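You operate a simulated robot arm through the tools that you are given. There is no shell and no other tool. Be economical: measure what you need, move in short steps, check, and stop when the job is done.

Carry out the task below with a simulated robot arm. There is one attempt and no reset: what you move stays moved.

TASK
Put the 505 hoop stub from the fitting bench top on top of the sag meter and the 670 hoop stub on top of the orange weld lock card.
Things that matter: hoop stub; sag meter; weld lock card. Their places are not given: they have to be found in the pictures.

It is judged by the outcome, as a careful person would: the job done as asked, and still so three seconds after it is handed in. It fails if anything else is knocked over, pushed out of place, dropped, spilled or broken.

THE ROBOT
A 7-joint arm with a two-finger parallel gripper, fixed in place. Base frame: the origin is at the foot of the arm, x ahead of it, y to its left, z up; the work surface is at about z = 0. Lengths are in mm, angles in degrees, forces in N, time in s.
With the tool pointing down near the work surface it reaches from about 240 to 620 mm from the base axis. Its first joint turns from -66.0 to 66.0 degrees. Payload 2.6 kg.
Tool frame: the origin (TCP) lies between the finger pads and is the grasp point; the fingertips stand 30 mm ahead of it; z points along the fingers, y is the line along which they close. The gripper opens to 94 mm. The fingers are 28 mm wide and 10 mm thick; the gripper's body (50 by 96 mm) begins 55 mm behind the TCP.
Orientation is that of the tool frame in the base frame, as a unit quaternion [w, x, y, z]. With the fingers straight down and closing along the base's y, the tool's x points along the base's -x, its y along +y and its z along -z.

THE INTERFACE
- The arm moves only by the tool arm_command. Its argument "plan" is a list of rows, each an object (a shift or turn left out is 0, a gripper value left out holds the last) with "rotation": the turn, a rotation vector about the tool's x, y, z in units of 45 degrees (1.0 is 45 degrees), a list of three; "travel": the shift along the tool's x, y, z in units of 500 mm (1.0 is 500 mm), a list of three; "fingers": the gripper command, from -1 (shut) to 1 (fully open), values between in proportion. In form: [{"rotation": [rx, ry, rz], "travel": [tx, ty, tz], "fingers": fingers}, ...]. A call has 1 to 20 rows; each row is the pose to reach, as a shift and turn from the pose commanded when the call began, along the tool's axes at that moment. A call with a number of a shift or a turn outside -1 to 1 is refused whole. A row lasts 0.2 s, in which the tool goes at most 50 mm and 8.6 degrees; a call with a longer step from one row to the next is refused whole, and so is a gripper value outside its range. A pose out of reach is approached as far as the arm can. The call stops where the force on the tool passes 40 N (or 10 N more than at its start, if that is more) or the arm is blocked; 0.2 s more then pass. The fingers move at their own pace (about 72 mm/s each) and stop on an object; they squeeze with about 29 N. The grip force told is the motor's: it shows also when the fingers shut on nothing. Time passes only in rows, and 0.2 s behind the last, so rows that repeat a pose let the fingers close. It gives the time, the measured TCP pose, the force on the tool (base axes), the opening and the grip force at its end, in the units of the frame above (readings bear some noise).
- Cameras (640 x 400 px; columns grow to the right, rows downward): "scene" is fixed at [30.3, 424.6, 572.5]; the picture's right is [-0.83, -0.56, 0.00], its down [-0.27, 0.41, -0.87] and it looks along [0.48, -0.72, -0.49] (base axes); focal length 331 px, centre (320, 200). "wrist" rides on the gripper at [-37, 0, -58] in the tool frame; the picture's right is [0.00, -1.00, 0.00], its down [0.97, 0.00, -0.24] and it looks along [0.24, 0.00, 0.97] (tool axes); focal length 218 px, centre (320, 200).
- snapshot(camera): a new picture of that camera. No time passes.
- locate(camera, pixels): for up to 12 pixels [column, row] of the newest picture of that camera ("zoom" is the newest enlarged one), the place [x, y, z] in the base frame of the surface seen there, good to about 3 mm. No time passes.
- close_up(camera, box): a new picture of the part [left, top, right, bottom] of that camera's present view, enlarged. No time passes.
- finish_job(): hands the job in; it is judged then, once.

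Work in short steps. Measure before you move; look again where a grasp or a placing could have gone wrong, and mend it. You have 60 turns and 16 pictures in all, the two below and enlarged ones among them. Open the gripper and draw the arm clear of the work before you hand the job in, unless the task says otherwise; then end with one line.

The tools are called after "Emit:" as name(argument=value, ...) on one line, values as JSON. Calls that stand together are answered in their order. arm_command: Moves the arm, as the interface text tells. Its arguments: {"type":"object","properties":{"plan":{"type":"array","items":{"type":"object","properties":{"rotation":{"type":"array","items":{"type":"number"}},"travel":{"type":"array","items":{"type":"number"}},"fingers":{"type":"number"}}}}},"required":["plan"]} The other tools are called the same way: snapshot (camera) takes a picture; locate (camera, pixels) gives the place of the surface under pixels of a picture; close_up (camera, box) takes an enlarged picture of a part of a camera's view; finish_job () hands the job in.

At the start:

```text
clock: 0.0
tcp_pos: [330.6, -145.3, 359.5]
tool_rot: [0.0, 0.0, 1.0, 0.0]
ft_force: [-0.7, 0.0, -1.5]
width: 93.7
finger_force: 0.0
```

scene: 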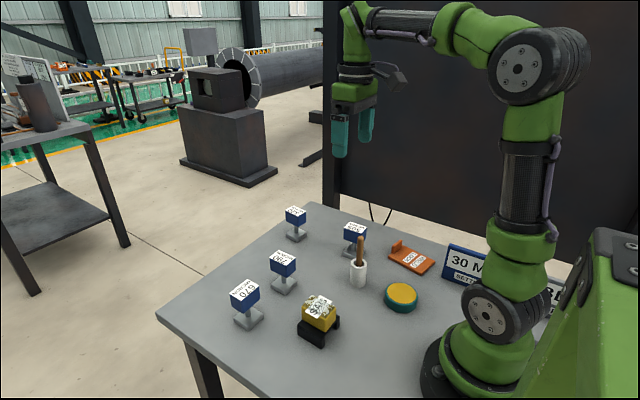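
wrist: 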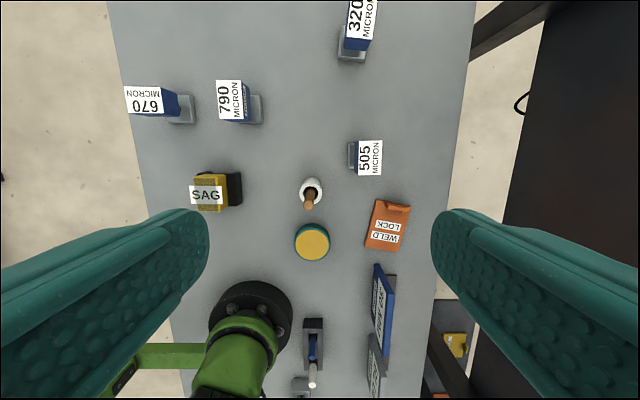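

The wrist picture shows 505 at about (365,157), 670 at (155,102), SAG at (208,193) and the orange card at (388,225). I'll enlarge both views to measure.

Emit:
close_up(camera="scene", box=[210, 190, 450, 340])

Emit:
close_up(camera="wrist", box=[110, 60, 430, 260])

```text
2.67 times, centred on (330, 265) of scene
```

zoom: 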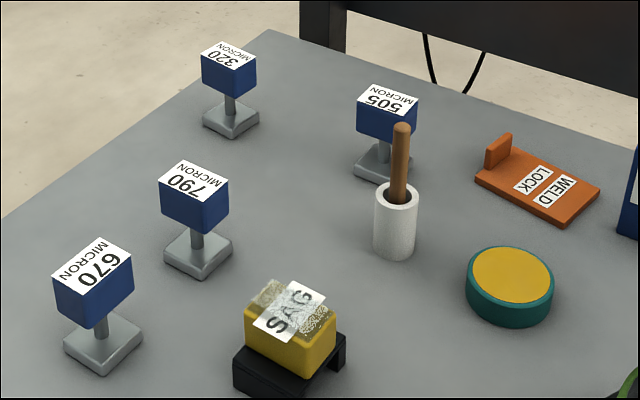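

```text
2.00 times, centred on (270, 160) of wrist
```

zoom: 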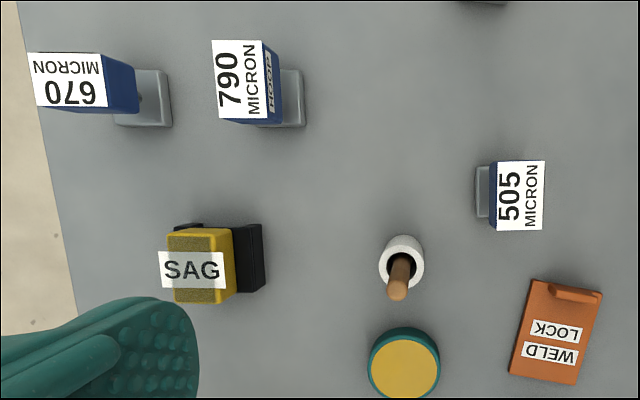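

Next I measure the corners of the labelled tops, the bases, the meter top and the card.

Emit:
locate(camera="zoom", pixels=[[500, 164], [543, 164], [541, 228], [499, 228], [480, 170], [480, 214], [30, 56], [101, 56], [105, 104], [38, 104], [168, 74], [168, 122]])

Emit:
locate(camera="zoom", pixels=[[172, 236], [226, 236], [222, 298], [178, 298], [196, 270], [257, 230], [257, 286], [530, 290], [590, 310], [576, 378], [515, 368], [574, 290]])

Emit:
locate(camera="zoom", pixels=[[398, 290], [400, 240], [384, 262], [422, 258], [404, 370], [218, 118], [262, 45], [300, 100], [555, 340], [550, 310], [190, 228], [240, 270]])

```text
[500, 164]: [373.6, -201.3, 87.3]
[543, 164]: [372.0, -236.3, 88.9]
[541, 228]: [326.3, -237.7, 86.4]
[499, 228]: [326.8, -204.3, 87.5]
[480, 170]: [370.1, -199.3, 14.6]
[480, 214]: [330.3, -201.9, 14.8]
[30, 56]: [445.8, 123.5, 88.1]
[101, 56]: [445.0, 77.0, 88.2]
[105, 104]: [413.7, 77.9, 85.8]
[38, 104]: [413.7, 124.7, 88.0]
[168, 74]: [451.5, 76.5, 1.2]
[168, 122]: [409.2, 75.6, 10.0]
```

```text
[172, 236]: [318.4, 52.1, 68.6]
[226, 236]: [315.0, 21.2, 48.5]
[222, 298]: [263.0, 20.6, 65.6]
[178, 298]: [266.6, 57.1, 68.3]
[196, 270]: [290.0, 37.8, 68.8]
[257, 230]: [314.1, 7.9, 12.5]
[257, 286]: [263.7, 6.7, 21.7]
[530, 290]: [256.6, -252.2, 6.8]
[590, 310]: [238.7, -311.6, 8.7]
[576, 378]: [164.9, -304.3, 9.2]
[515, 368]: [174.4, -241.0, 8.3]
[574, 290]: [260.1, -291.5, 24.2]
```

```text
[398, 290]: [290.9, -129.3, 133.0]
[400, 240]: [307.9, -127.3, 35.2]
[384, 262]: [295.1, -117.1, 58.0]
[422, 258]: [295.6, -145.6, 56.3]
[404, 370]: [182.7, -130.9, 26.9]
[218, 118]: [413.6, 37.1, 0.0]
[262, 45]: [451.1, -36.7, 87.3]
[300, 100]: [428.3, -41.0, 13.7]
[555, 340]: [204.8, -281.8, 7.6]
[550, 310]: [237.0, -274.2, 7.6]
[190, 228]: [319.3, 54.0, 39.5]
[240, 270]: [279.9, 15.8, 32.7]
```

I check the meter's top shape and the card's surroundings (sign) in closer views.

Emit:
close_up(camera="scene", box=[280, 280, 360, 360])

Emit:
close_up(camera="wrist", box=[340, 180, 440, 330])

```text
5.00 times, centred on (320, 320) of scene
```

zoom: 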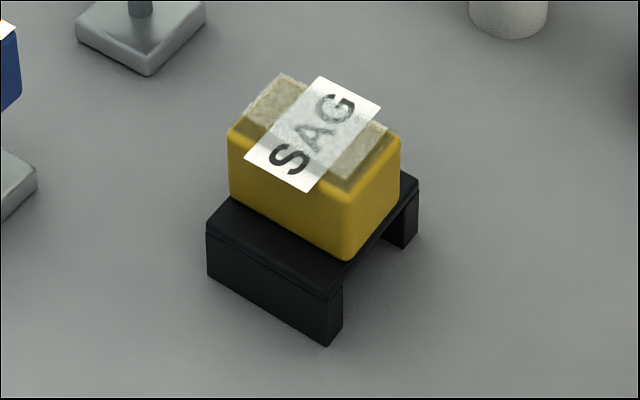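

```text
2.67 times, centred on (390, 255) of wrist
```

zoom: 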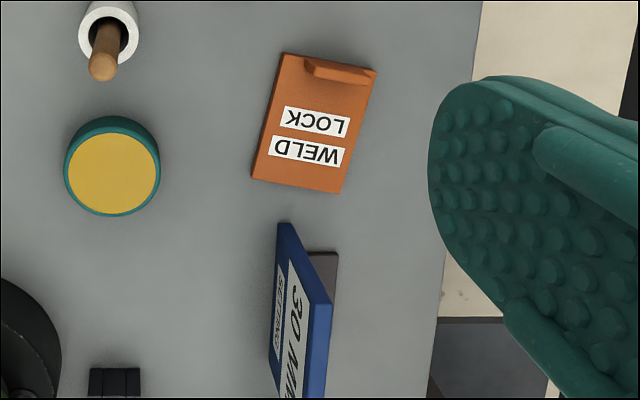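

Emit:
locate(camera="zoom", pixels=[[284, 58], [373, 74], [340, 190], [256, 175], [308, 72], [306, 80], [370, 88], [284, 226], [326, 255], [328, 310], [300, 180], [345, 120]])

Emit:
locate(camera="scene", pixels=[[302, 306], [326, 318], [343, 319], [359, 308], [337, 293], [321, 293], [310, 308], [349, 311], [336, 318], [332, 312], [325, 306], [319, 298]])

```text
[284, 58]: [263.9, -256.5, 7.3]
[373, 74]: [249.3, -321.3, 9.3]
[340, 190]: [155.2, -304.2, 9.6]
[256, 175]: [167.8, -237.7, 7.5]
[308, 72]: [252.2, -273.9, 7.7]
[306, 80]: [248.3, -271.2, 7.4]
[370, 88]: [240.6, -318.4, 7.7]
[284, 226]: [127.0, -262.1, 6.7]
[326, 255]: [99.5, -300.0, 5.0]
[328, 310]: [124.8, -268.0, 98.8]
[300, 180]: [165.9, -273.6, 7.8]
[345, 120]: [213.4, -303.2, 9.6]
```

```text
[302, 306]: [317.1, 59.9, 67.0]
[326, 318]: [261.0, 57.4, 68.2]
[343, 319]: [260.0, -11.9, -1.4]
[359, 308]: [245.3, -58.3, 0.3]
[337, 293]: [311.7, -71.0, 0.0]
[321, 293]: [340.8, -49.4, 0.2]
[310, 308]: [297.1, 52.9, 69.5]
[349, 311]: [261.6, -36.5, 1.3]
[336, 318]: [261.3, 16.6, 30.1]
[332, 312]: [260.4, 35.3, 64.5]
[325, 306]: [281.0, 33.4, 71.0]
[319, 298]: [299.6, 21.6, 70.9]
```

Emit:
locate(camera="scene", pixels=[[334, 307], [335, 308], [312, 296], [303, 305], [325, 317], [323, 312], [313, 306], [329, 305], [318, 302], [326, 332], [336, 317]])

```text
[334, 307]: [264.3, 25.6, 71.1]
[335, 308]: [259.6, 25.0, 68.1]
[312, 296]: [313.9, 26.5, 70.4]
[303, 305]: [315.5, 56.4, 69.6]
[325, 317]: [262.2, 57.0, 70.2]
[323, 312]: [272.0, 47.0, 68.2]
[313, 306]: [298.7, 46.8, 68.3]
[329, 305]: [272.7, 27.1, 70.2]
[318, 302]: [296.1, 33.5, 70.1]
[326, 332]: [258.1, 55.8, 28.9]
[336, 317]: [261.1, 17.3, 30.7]
```

505's head is centred at about (350,-220), top z 88. I move to hover over it at z≈190 with open fingers.

Emit:
arm_command(plan=[{"travel": [-0.0097, -0.0374, 0.06], "fingers": 1}, {"travel": [-0.0194, -0.0747, 0.12], "fingers": 1}, {"travel": [-0.0291, -0.112, 0.18], "fingers": 1}, {"travel": [-0.0388, -0.1494, 0.25], "fingers": 1}, {"travel": [-0.0388, -0.1494, 0.32], "fingers": 1}, {"travel": [-0.0388, -0.1494, 0.339], "fingers": 1}, {"travel": [-0.0388, -0.1494, 0.339], "fingers": 1}])

Emit:
snapshot(camera="wrist")

```text
clock: 1.6
tcp_pos: [350.1, -219.6, 189.6]
tool_rot: [0.0, 0.0, 1.0, 0.0]
ft_force: [0.4, 0.8, 0.6]
width: 93.9
finger_force: 0.0
```

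```text
9 pictures are left
```

wrist: 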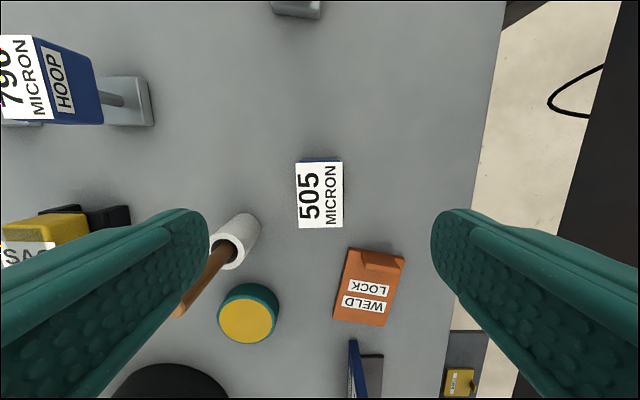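

505 sits centred between the fingers at (320,195). I descend to z≈70 and close.

Emit:
arm_command(plan=[{"travel": [0, 0, 0.06], "fingers": 1}, {"travel": [0, 0, 0.12], "fingers": 1}, {"travel": [0, 0, 0.18], "fingers": 1}, {"travel": [0, 0, 0.22], "fingers": 1}, {"travel": [0, 0, 0.239], "fingers": 1}, {"travel": [0, 0, 0.239], "fingers": 1}, {"travel": [0, 0, 0.239], "fingers": -1}, {"travel": [0, 0, 0.239], "fingers": -1}, {"travel": [0, 0, 0.239], "fingers": -1}, {"travel": [0, 0, 0.239], "fingers": -1}])

```text
clock: 3.8
tcp_pos: [350.2, -219.4, 69.2]
tool_rot: [0.001, 0.0, 1.0, -0.001]
ft_force: [-0.1, -0.9, 0.5]
width: 40.3
finger_force: 28.4
```

Gripped (40 mm). I lift to z≈240, so the base clears the pestle (133).

Emit:
arm_command(plan=[{"travel": [0, 0, -0.02], "fingers": -1}, {"travel": [0, 0, -0.07], "fingers": -1}, {"travel": [0, 0, -0.14], "fingers": -1}, {"travel": [0, 0, -0.21], "fingers": -1}, {"travel": [0, 0, -0.28], "fingers": -1}, {"travel": [0, 0, -0.34], "fingers": -1}, {"travel": [0.02, 0.08, -0.34], "fingers": -1}, {"travel": [0.04, 0.16, -0.34], "fingers": -1}, {"travel": [0.06, 0.24, -0.34], "fingers": -1}, {"travel": [0.08, 0.32, -0.34], "fingers": -1}, {"travel": [0.1, 0.4, -0.34], "fingers": -1}, {"travel": [0.122, 0.48, -0.34], "fingers": -1}, {"travel": [0.122, 0.519, -0.34], "fingers": -1}, {"travel": [0.122, 0.519, -0.34], "fingers": -1}])

Emit:
close_up(camera="scene", box=[240, 180, 400, 340])

```text
clock: 6.8
tcp_pos: [289.8, 40.6, 240.1]
tool_rot: [0.0, 0.0, 1.0, 0.0]
ft_force: [-0.3, -0.2, -2.4]
width: 40.3
finger_force: 29.8
```

```text
2.50 times, centred on (320, 260) of scene
```

zoom: 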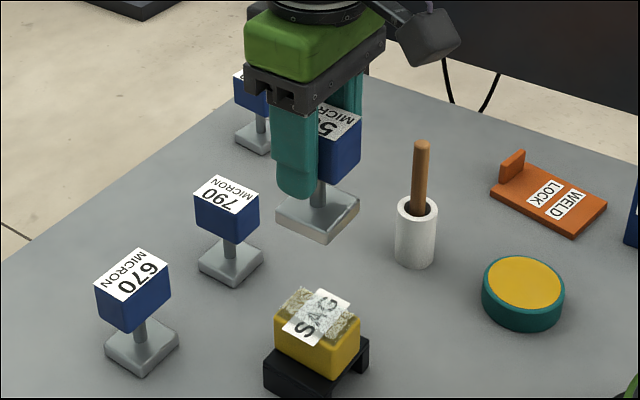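

I measure the held base's corners before lowering.

Emit:
locate(camera="zoom", pixels=[[278, 217], [320, 232], [357, 204], [320, 241], [300, 232], [340, 215]])

```text
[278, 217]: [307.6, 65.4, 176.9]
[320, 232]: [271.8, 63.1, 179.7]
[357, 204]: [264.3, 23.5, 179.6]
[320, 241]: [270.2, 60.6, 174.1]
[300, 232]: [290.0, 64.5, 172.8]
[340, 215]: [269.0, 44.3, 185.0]
```

Base centre is about (288.5,42), nearly over the meter's (289,40). I lower with a 1.5 mm correction, stopping just above.

Emit:
arm_command(plan=[{"travel": [0, -0.003, 0.06]}, {"travel": [0, -0.003, 0.12]}, {"travel": [0, -0.003, 0.17]}, {"travel": [0, -0.003, 0.19]}, {"travel": [0, -0.003, 0.196]}, {"travel": [0, -0.003, 0.196]}])

Emit:
close_up(camera="scene", box=[270, 260, 370, 350])

```text
clock: 8.2
tcp_pos: [288.6, 38.8, 142.7]
tool_rot: [0.001, 0.001, 1.0, 0.0]
ft_force: [-3.4, -0.7, 7.9]
width: 40.2
finger_force: 28.9
```

```text
4.44 times, centred on (320, 305) of scene
```

zoom: 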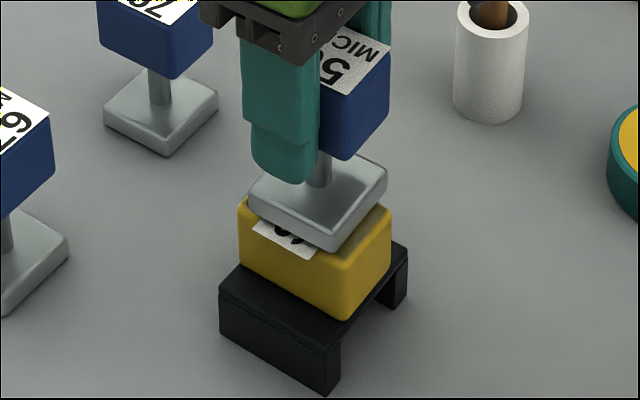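

Force rose by about 10 N: the base touches the meter at TCP z≈142.7. I press 1 mm more to confirm.

Emit:
arm_command(plan=[{"travel": [0, 0, 0.002]}, {"travel": [0, 0, 0.002]}])

Emit:
locate(camera="zoom", pixels=[[252, 196], [330, 238], [383, 180], [260, 222], [300, 244], [350, 268], [242, 203], [300, 200], [333, 250]])

```text
clock: 8.8
tcp_pos: [289.8, 38.5, 142.3]
tool_rot: [0.001, 0.0, 1.0, 0.0]
ft_force: [-5.9, 1.7, 22.7]
width: 40.3
finger_force: 29.6
```

```text
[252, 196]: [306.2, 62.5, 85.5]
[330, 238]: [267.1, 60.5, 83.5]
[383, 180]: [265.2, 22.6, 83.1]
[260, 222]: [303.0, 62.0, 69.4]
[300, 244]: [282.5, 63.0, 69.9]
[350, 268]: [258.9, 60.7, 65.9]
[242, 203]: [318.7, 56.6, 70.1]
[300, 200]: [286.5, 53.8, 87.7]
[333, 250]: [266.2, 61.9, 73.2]
```

Firm contact (22 N). I relieve the press, open, and rise straight up.

Emit:
arm_command(plan=[{"travel": [0, 0, -0.002], "fingers": -1}, {"travel": [0, 0, -0.002], "fingers": -0.1}, {"travel": [0, 0, -0.002], "fingers": 0.3}, {"travel": [0, 0, -0.002], "fingers": 0.6}, {"travel": [0, 0, -0.002], "fingers": 0.6}, {"travel": [0, 0, -0.04], "fingers": 0.6}, {"travel": [0, 0, -0.1], "fingers": 0.6}, {"travel": [0, 0, -0.18], "fingers": 0.6}, {"travel": [0, 0, -0.22], "fingers": 0.6}, {"travel": [0, 0, -0.22], "fingers": 1}])

Emit:
snapshot(camera="scene")

```text
clock: 11.0
tcp_pos: [288.6, 37.5, 251.2]
tool_rot: [0.0, 0.0, 1.0, 0.0]
ft_force: [0.2, 0.4, -0.4]
width: 94.1
finger_force: 0.0
```

```text
6 pictures are left
```

scene: 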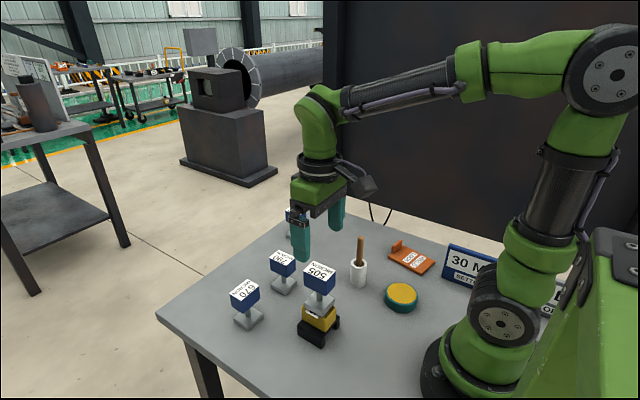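

505 stands on the meter. I move over 670 at (430,101) high, then down to z≈125 to verify first.

Emit:
arm_command(plan=[{"travel": [-0.08, 0.032, 0], "fingers": 1}, {"travel": [-0.16, 0.07, 0], "fingers": 1}, {"travel": [-0.24, 0.11, 0], "fingers": 1}, {"travel": [-0.2828, 0.127, 0], "fingers": 1}, {"travel": [-0.2828, 0.127, 0.06], "fingers": 1}, {"travel": [-0.2828, 0.127, 0.12], "fingers": 1}, {"travel": [-0.2828, 0.127, 0.12], "fingers": 1}])

Emit:
snapshot(camera="wrist")

```text
clock: 12.6
tcp_pos: [431.6, 101.4, 189.8]
tool_rot: [0.0, 0.0, 1.0, 0.0]
ft_force: [-0.5, -0.8, -0.6]
width: 93.9
finger_force: 0.1
```

```text
5 pictures are left
```

wrist: 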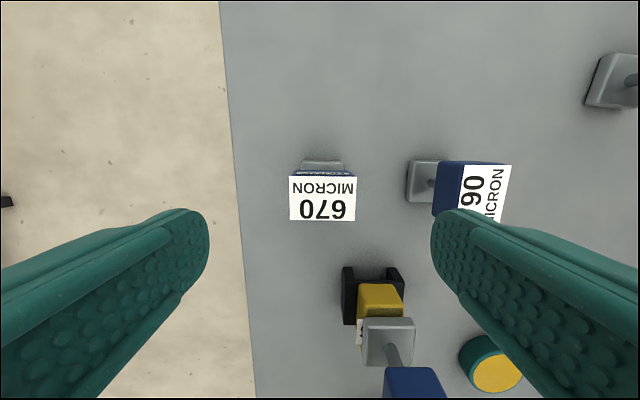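

I check the clearance of the right finger to the 790 head and the center of 670.

Emit:
locate(camera="wrist", pixels=[[436, 190], [464, 170], [462, 200], [410, 180], [292, 174], [354, 178], [353, 219], [291, 219], [304, 164], [343, 164]])

```text
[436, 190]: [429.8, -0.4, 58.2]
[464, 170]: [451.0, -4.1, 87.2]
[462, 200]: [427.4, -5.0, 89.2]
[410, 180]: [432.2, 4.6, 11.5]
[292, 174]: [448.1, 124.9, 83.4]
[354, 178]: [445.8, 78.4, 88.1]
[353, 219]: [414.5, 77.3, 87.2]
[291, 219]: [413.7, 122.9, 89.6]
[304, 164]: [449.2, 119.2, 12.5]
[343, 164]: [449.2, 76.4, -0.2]
```

The 790 edge is at y≈0, so clear. I descend to z≈70 and close.

Emit:
arm_command(plan=[{"travel": [0.003, -0.001, 0.06], "fingers": 1}, {"travel": [0.003, -0.001, 0.12], "fingers": 1}, {"travel": [0.003, -0.001, 0.18], "fingers": 1}, {"travel": [0.003, -0.001, 0.22], "fingers": 1}, {"travel": [0.003, -0.001, 0.239], "fingers": 1}, {"travel": [0.003, -0.001, 0.239], "fingers": 1}, {"travel": [0.003, -0.001, 0.239], "fingers": -1}, {"travel": [0.003, -0.001, 0.239], "fingers": -1}, {"travel": [0.003, -0.001, 0.239], "fingers": -1}, {"travel": [0.003, -0.001, 0.239], "fingers": -1}])

```text
clock: 14.8
tcp_pos: [428.6, 101.5, 72.4]
tool_rot: [0.0, 0.0, 1.0, 0.0]
ft_force: [-0.1, -0.4, 0.4]
width: 56.2
finger_force: 28.7
```

Gripped (56 mm). I lift to z≈265.

Emit:
arm_command(plan=[{"travel": [0, 0, -0.02], "fingers": -1}, {"travel": [0, 0, -0.07], "fingers": -1}, {"travel": [0, 0, -0.14], "fingers": -1}, {"travel": [0, 0, -0.21], "fingers": -1}, {"travel": [0, 0, -0.28], "fingers": -1}, {"travel": [0, 0, -0.35], "fingers": -1}, {"travel": [0, 0, -0.39], "fingers": -1}, {"travel": [0, 0, -0.39], "fingers": -1}])

```text
clock: 16.6
tcp_pos: [428.3, 101.5, 266.7]
tool_rot: [0.0, 0.0, 1.0, 0.0]
ft_force: [0.0, 0.1, -2.7]
width: 56.3
finger_force: 29.3
```

It is held (weight shows). I travel to above the card's flat part at (203,-278).

Emit:
arm_command(plan=[{"travel": [0.041, -0.069, 0]}, {"travel": [0.082, -0.138, 0]}, {"travel": [0.123, -0.207, 0]}, {"travel": [0.164, -0.276, 0]}, {"travel": [0.205, -0.345, 0]}, {"travel": [0.246, -0.414, 0]}, {"travel": [0.287, -0.483, 0]}, {"travel": [0.328, -0.552, 0]}, {"travel": [0.369, -0.621, 0]}, {"travel": [0.41, -0.69, 0]}, {"travel": [0.451, -0.758, 0]}, {"travel": [0.451, -0.758, 0]}, {"travel": [0.451, -0.758, 0]}])

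Emit:
snapshot(camera="scene")

```text
clock: 19.4
tcp_pos: [201.0, -277.4, 267.9]
tool_rot: [0.0, -0.001, 1.0, 0.0]
ft_force: [0.2, -0.1, -2.3]
width: 56.1
finger_force: 29.1
```

```text
4 pictures are left
```

scene: 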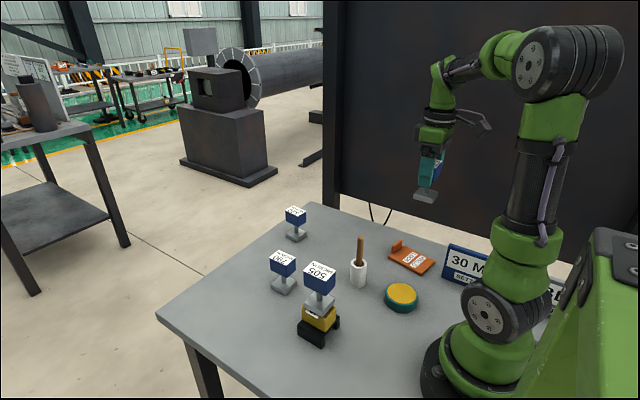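

Lower to about z 95, then look.

Emit:
arm_command(plan=[{"travel": [0, 0, 0.07]}, {"travel": [0, 0, 0.14]}, {"travel": [0, 0, 0.21]}, {"travel": [0, 0, 0.28]}, {"travel": [0, 0, 0.33]}, {"travel": [0, 0, 0.344]}, {"travel": [0, 0, 0.344]}])

Emit:
close_up(camera="scene", box=[360, 200, 470, 290])

```text
clock: 21.0
tcp_pos: [202.5, -278.0, 94.2]
tool_rot: [0.0, 0.0, 1.0, 0.0]
ft_force: [0.8, -0.1, -2.1]
width: 56.3
finger_force: 29.2
```

```text
4.44 times, centred on (415, 245) of scene
```

zoom: 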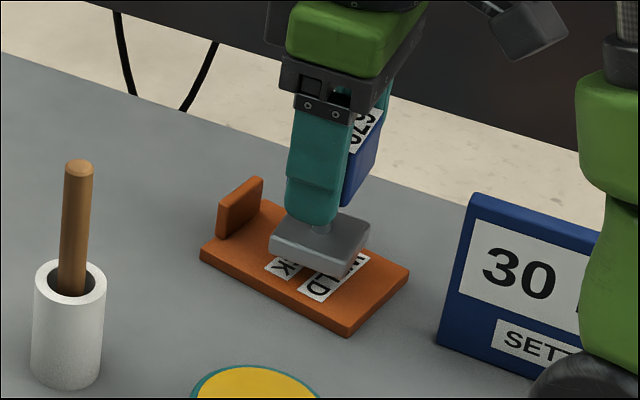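

The base hovers over the flat part, clear of the lip. I creep down in small steps to about 80.

Emit:
arm_command(plan=[{"travel": [0, 0, 0.008]}, {"travel": [0, 0, 0.016]}, {"travel": [0, 0, 0.022]}, {"travel": [0, 0, 0.026]}, {"travel": [0, 0, 0.028]}, {"travel": [0, 0, 0.03]}, {"travel": [0, 0, 0.03]}])

```text
clock: 22.6
tcp_pos: [203.2, -278.2, 79.4]
tool_rot: [0.001, 0.0, 1.0, -0.001]
ft_force: [-2.7, 4.7, 23.5]
width: 56.2
finger_force: 28.7
```

Contact at 23 N. I relieve 1 mm, open and rise.

Emit:
arm_command(plan=[{"travel": [0, 0, -0.002], "fingers": -1}, {"travel": [0, 0, -0.002], "fingers": 0.3}, {"travel": [0, 0, -0.002], "fingers": 0.6}, {"travel": [0, 0, -0.002], "fingers": 0.8}, {"travel": [0, 0, -0.002], "fingers": 0.8}, {"travel": [0, 0, -0.04], "fingers": 0.8}, {"travel": [0, 0, -0.1], "fingers": 0.8}, {"travel": [0, 0, -0.18], "fingers": 0.8}, {"travel": [0, 0, -0.26], "fingers": 0.8}, {"travel": [0, 0, -0.34], "fingers": 0.8}, {"travel": [0, 0, -0.4], "fingers": 0.8}, {"travel": [0, 0, -0.4], "fingers": 0.8}])

Emit:
close_up(camera="scene", box=[210, 180, 480, 350])

```text
clock: 25.2
tcp_pos: [202.7, -279.5, 280.5]
tool_rot: [0.0, -0.001, 1.0, 0.0]
ft_force: [-0.2, -0.5, 0.6]
width: 84.7
finger_force: 0.0
```

```text
2.35 times, centred on (345, 265) of scene
```

zoom: 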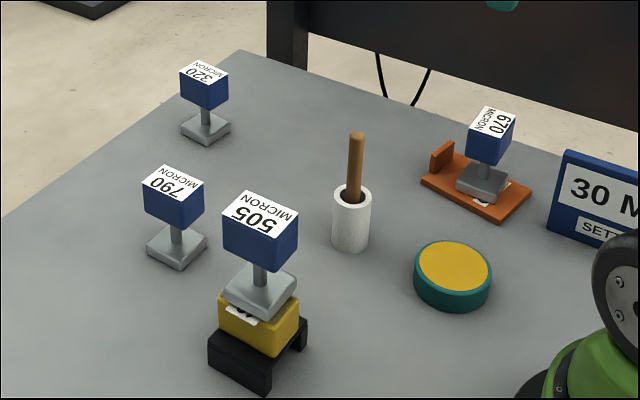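

Both are placed. I check that 505 is level and stable.

Emit:
locate(camera="zoom", pixels=[[227, 223], [275, 241], [293, 211], [246, 194], [230, 286], [267, 308], [295, 288], [472, 131], [500, 138], [512, 118], [485, 110]])

```text
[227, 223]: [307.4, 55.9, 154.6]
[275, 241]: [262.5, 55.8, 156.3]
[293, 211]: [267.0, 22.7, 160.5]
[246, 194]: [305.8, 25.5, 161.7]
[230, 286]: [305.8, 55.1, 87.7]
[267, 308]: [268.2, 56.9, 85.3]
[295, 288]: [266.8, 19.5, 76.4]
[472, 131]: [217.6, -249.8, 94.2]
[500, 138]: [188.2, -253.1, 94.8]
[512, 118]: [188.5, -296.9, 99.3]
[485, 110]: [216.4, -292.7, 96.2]
```

The readings hint at a slight tilt of 505 toward +y; I enlarge to check.

Emit:
close_up(camera="scene", box=[285, 255, 355, 355])

```text
4.00 times, centred on (320, 305) of scene
```

zoom: 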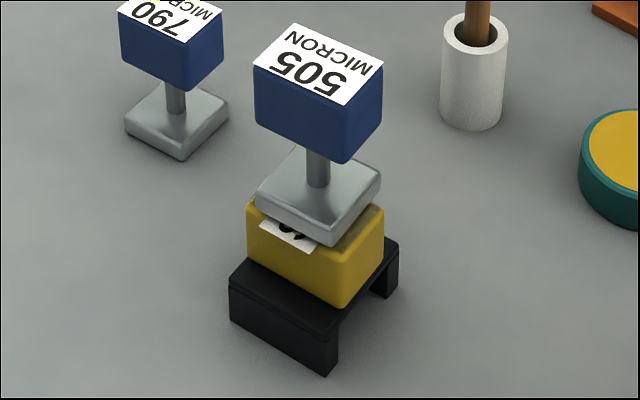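

Emit:
locate(camera="zoom", pixels=[[260, 67], [335, 98], [376, 67], [300, 30], [318, 64], [298, 82], [340, 50], [265, 195], [325, 228], [372, 185], [295, 160], [350, 165]])

Emit:
locate(camera="zoom", pixels=[[255, 225], [290, 246], [335, 262], [370, 225], [380, 213], [345, 240], [262, 212], [320, 240], [316, 180], [316, 155], [345, 150], [258, 115]])

```text
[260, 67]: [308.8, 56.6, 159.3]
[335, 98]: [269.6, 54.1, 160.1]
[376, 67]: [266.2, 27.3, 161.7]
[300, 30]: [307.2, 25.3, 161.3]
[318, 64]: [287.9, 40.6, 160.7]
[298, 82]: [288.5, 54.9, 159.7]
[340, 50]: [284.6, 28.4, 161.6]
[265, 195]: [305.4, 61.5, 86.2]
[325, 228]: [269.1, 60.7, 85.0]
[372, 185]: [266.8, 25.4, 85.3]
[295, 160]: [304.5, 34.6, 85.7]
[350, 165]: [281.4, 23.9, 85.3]
```

```text
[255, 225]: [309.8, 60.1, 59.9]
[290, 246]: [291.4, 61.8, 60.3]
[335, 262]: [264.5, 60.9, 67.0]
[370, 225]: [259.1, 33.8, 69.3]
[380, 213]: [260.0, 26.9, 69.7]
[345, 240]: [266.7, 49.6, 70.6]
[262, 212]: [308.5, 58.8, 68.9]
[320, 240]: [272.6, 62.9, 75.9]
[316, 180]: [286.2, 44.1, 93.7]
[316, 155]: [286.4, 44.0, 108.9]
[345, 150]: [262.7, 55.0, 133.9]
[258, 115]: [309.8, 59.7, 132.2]
```

505 is level (base top about 85 mm at every corner) and centred on the meter. 670 sits on the card, and the arm is clear and open, so I hand in.

Emit:
finish_job()

```text
The job is handed in.
```

The 505 hoop stub is on top of the sag meter and the 670 hoop stub is on the orange weld lock card. The pictures show nothing else moved.
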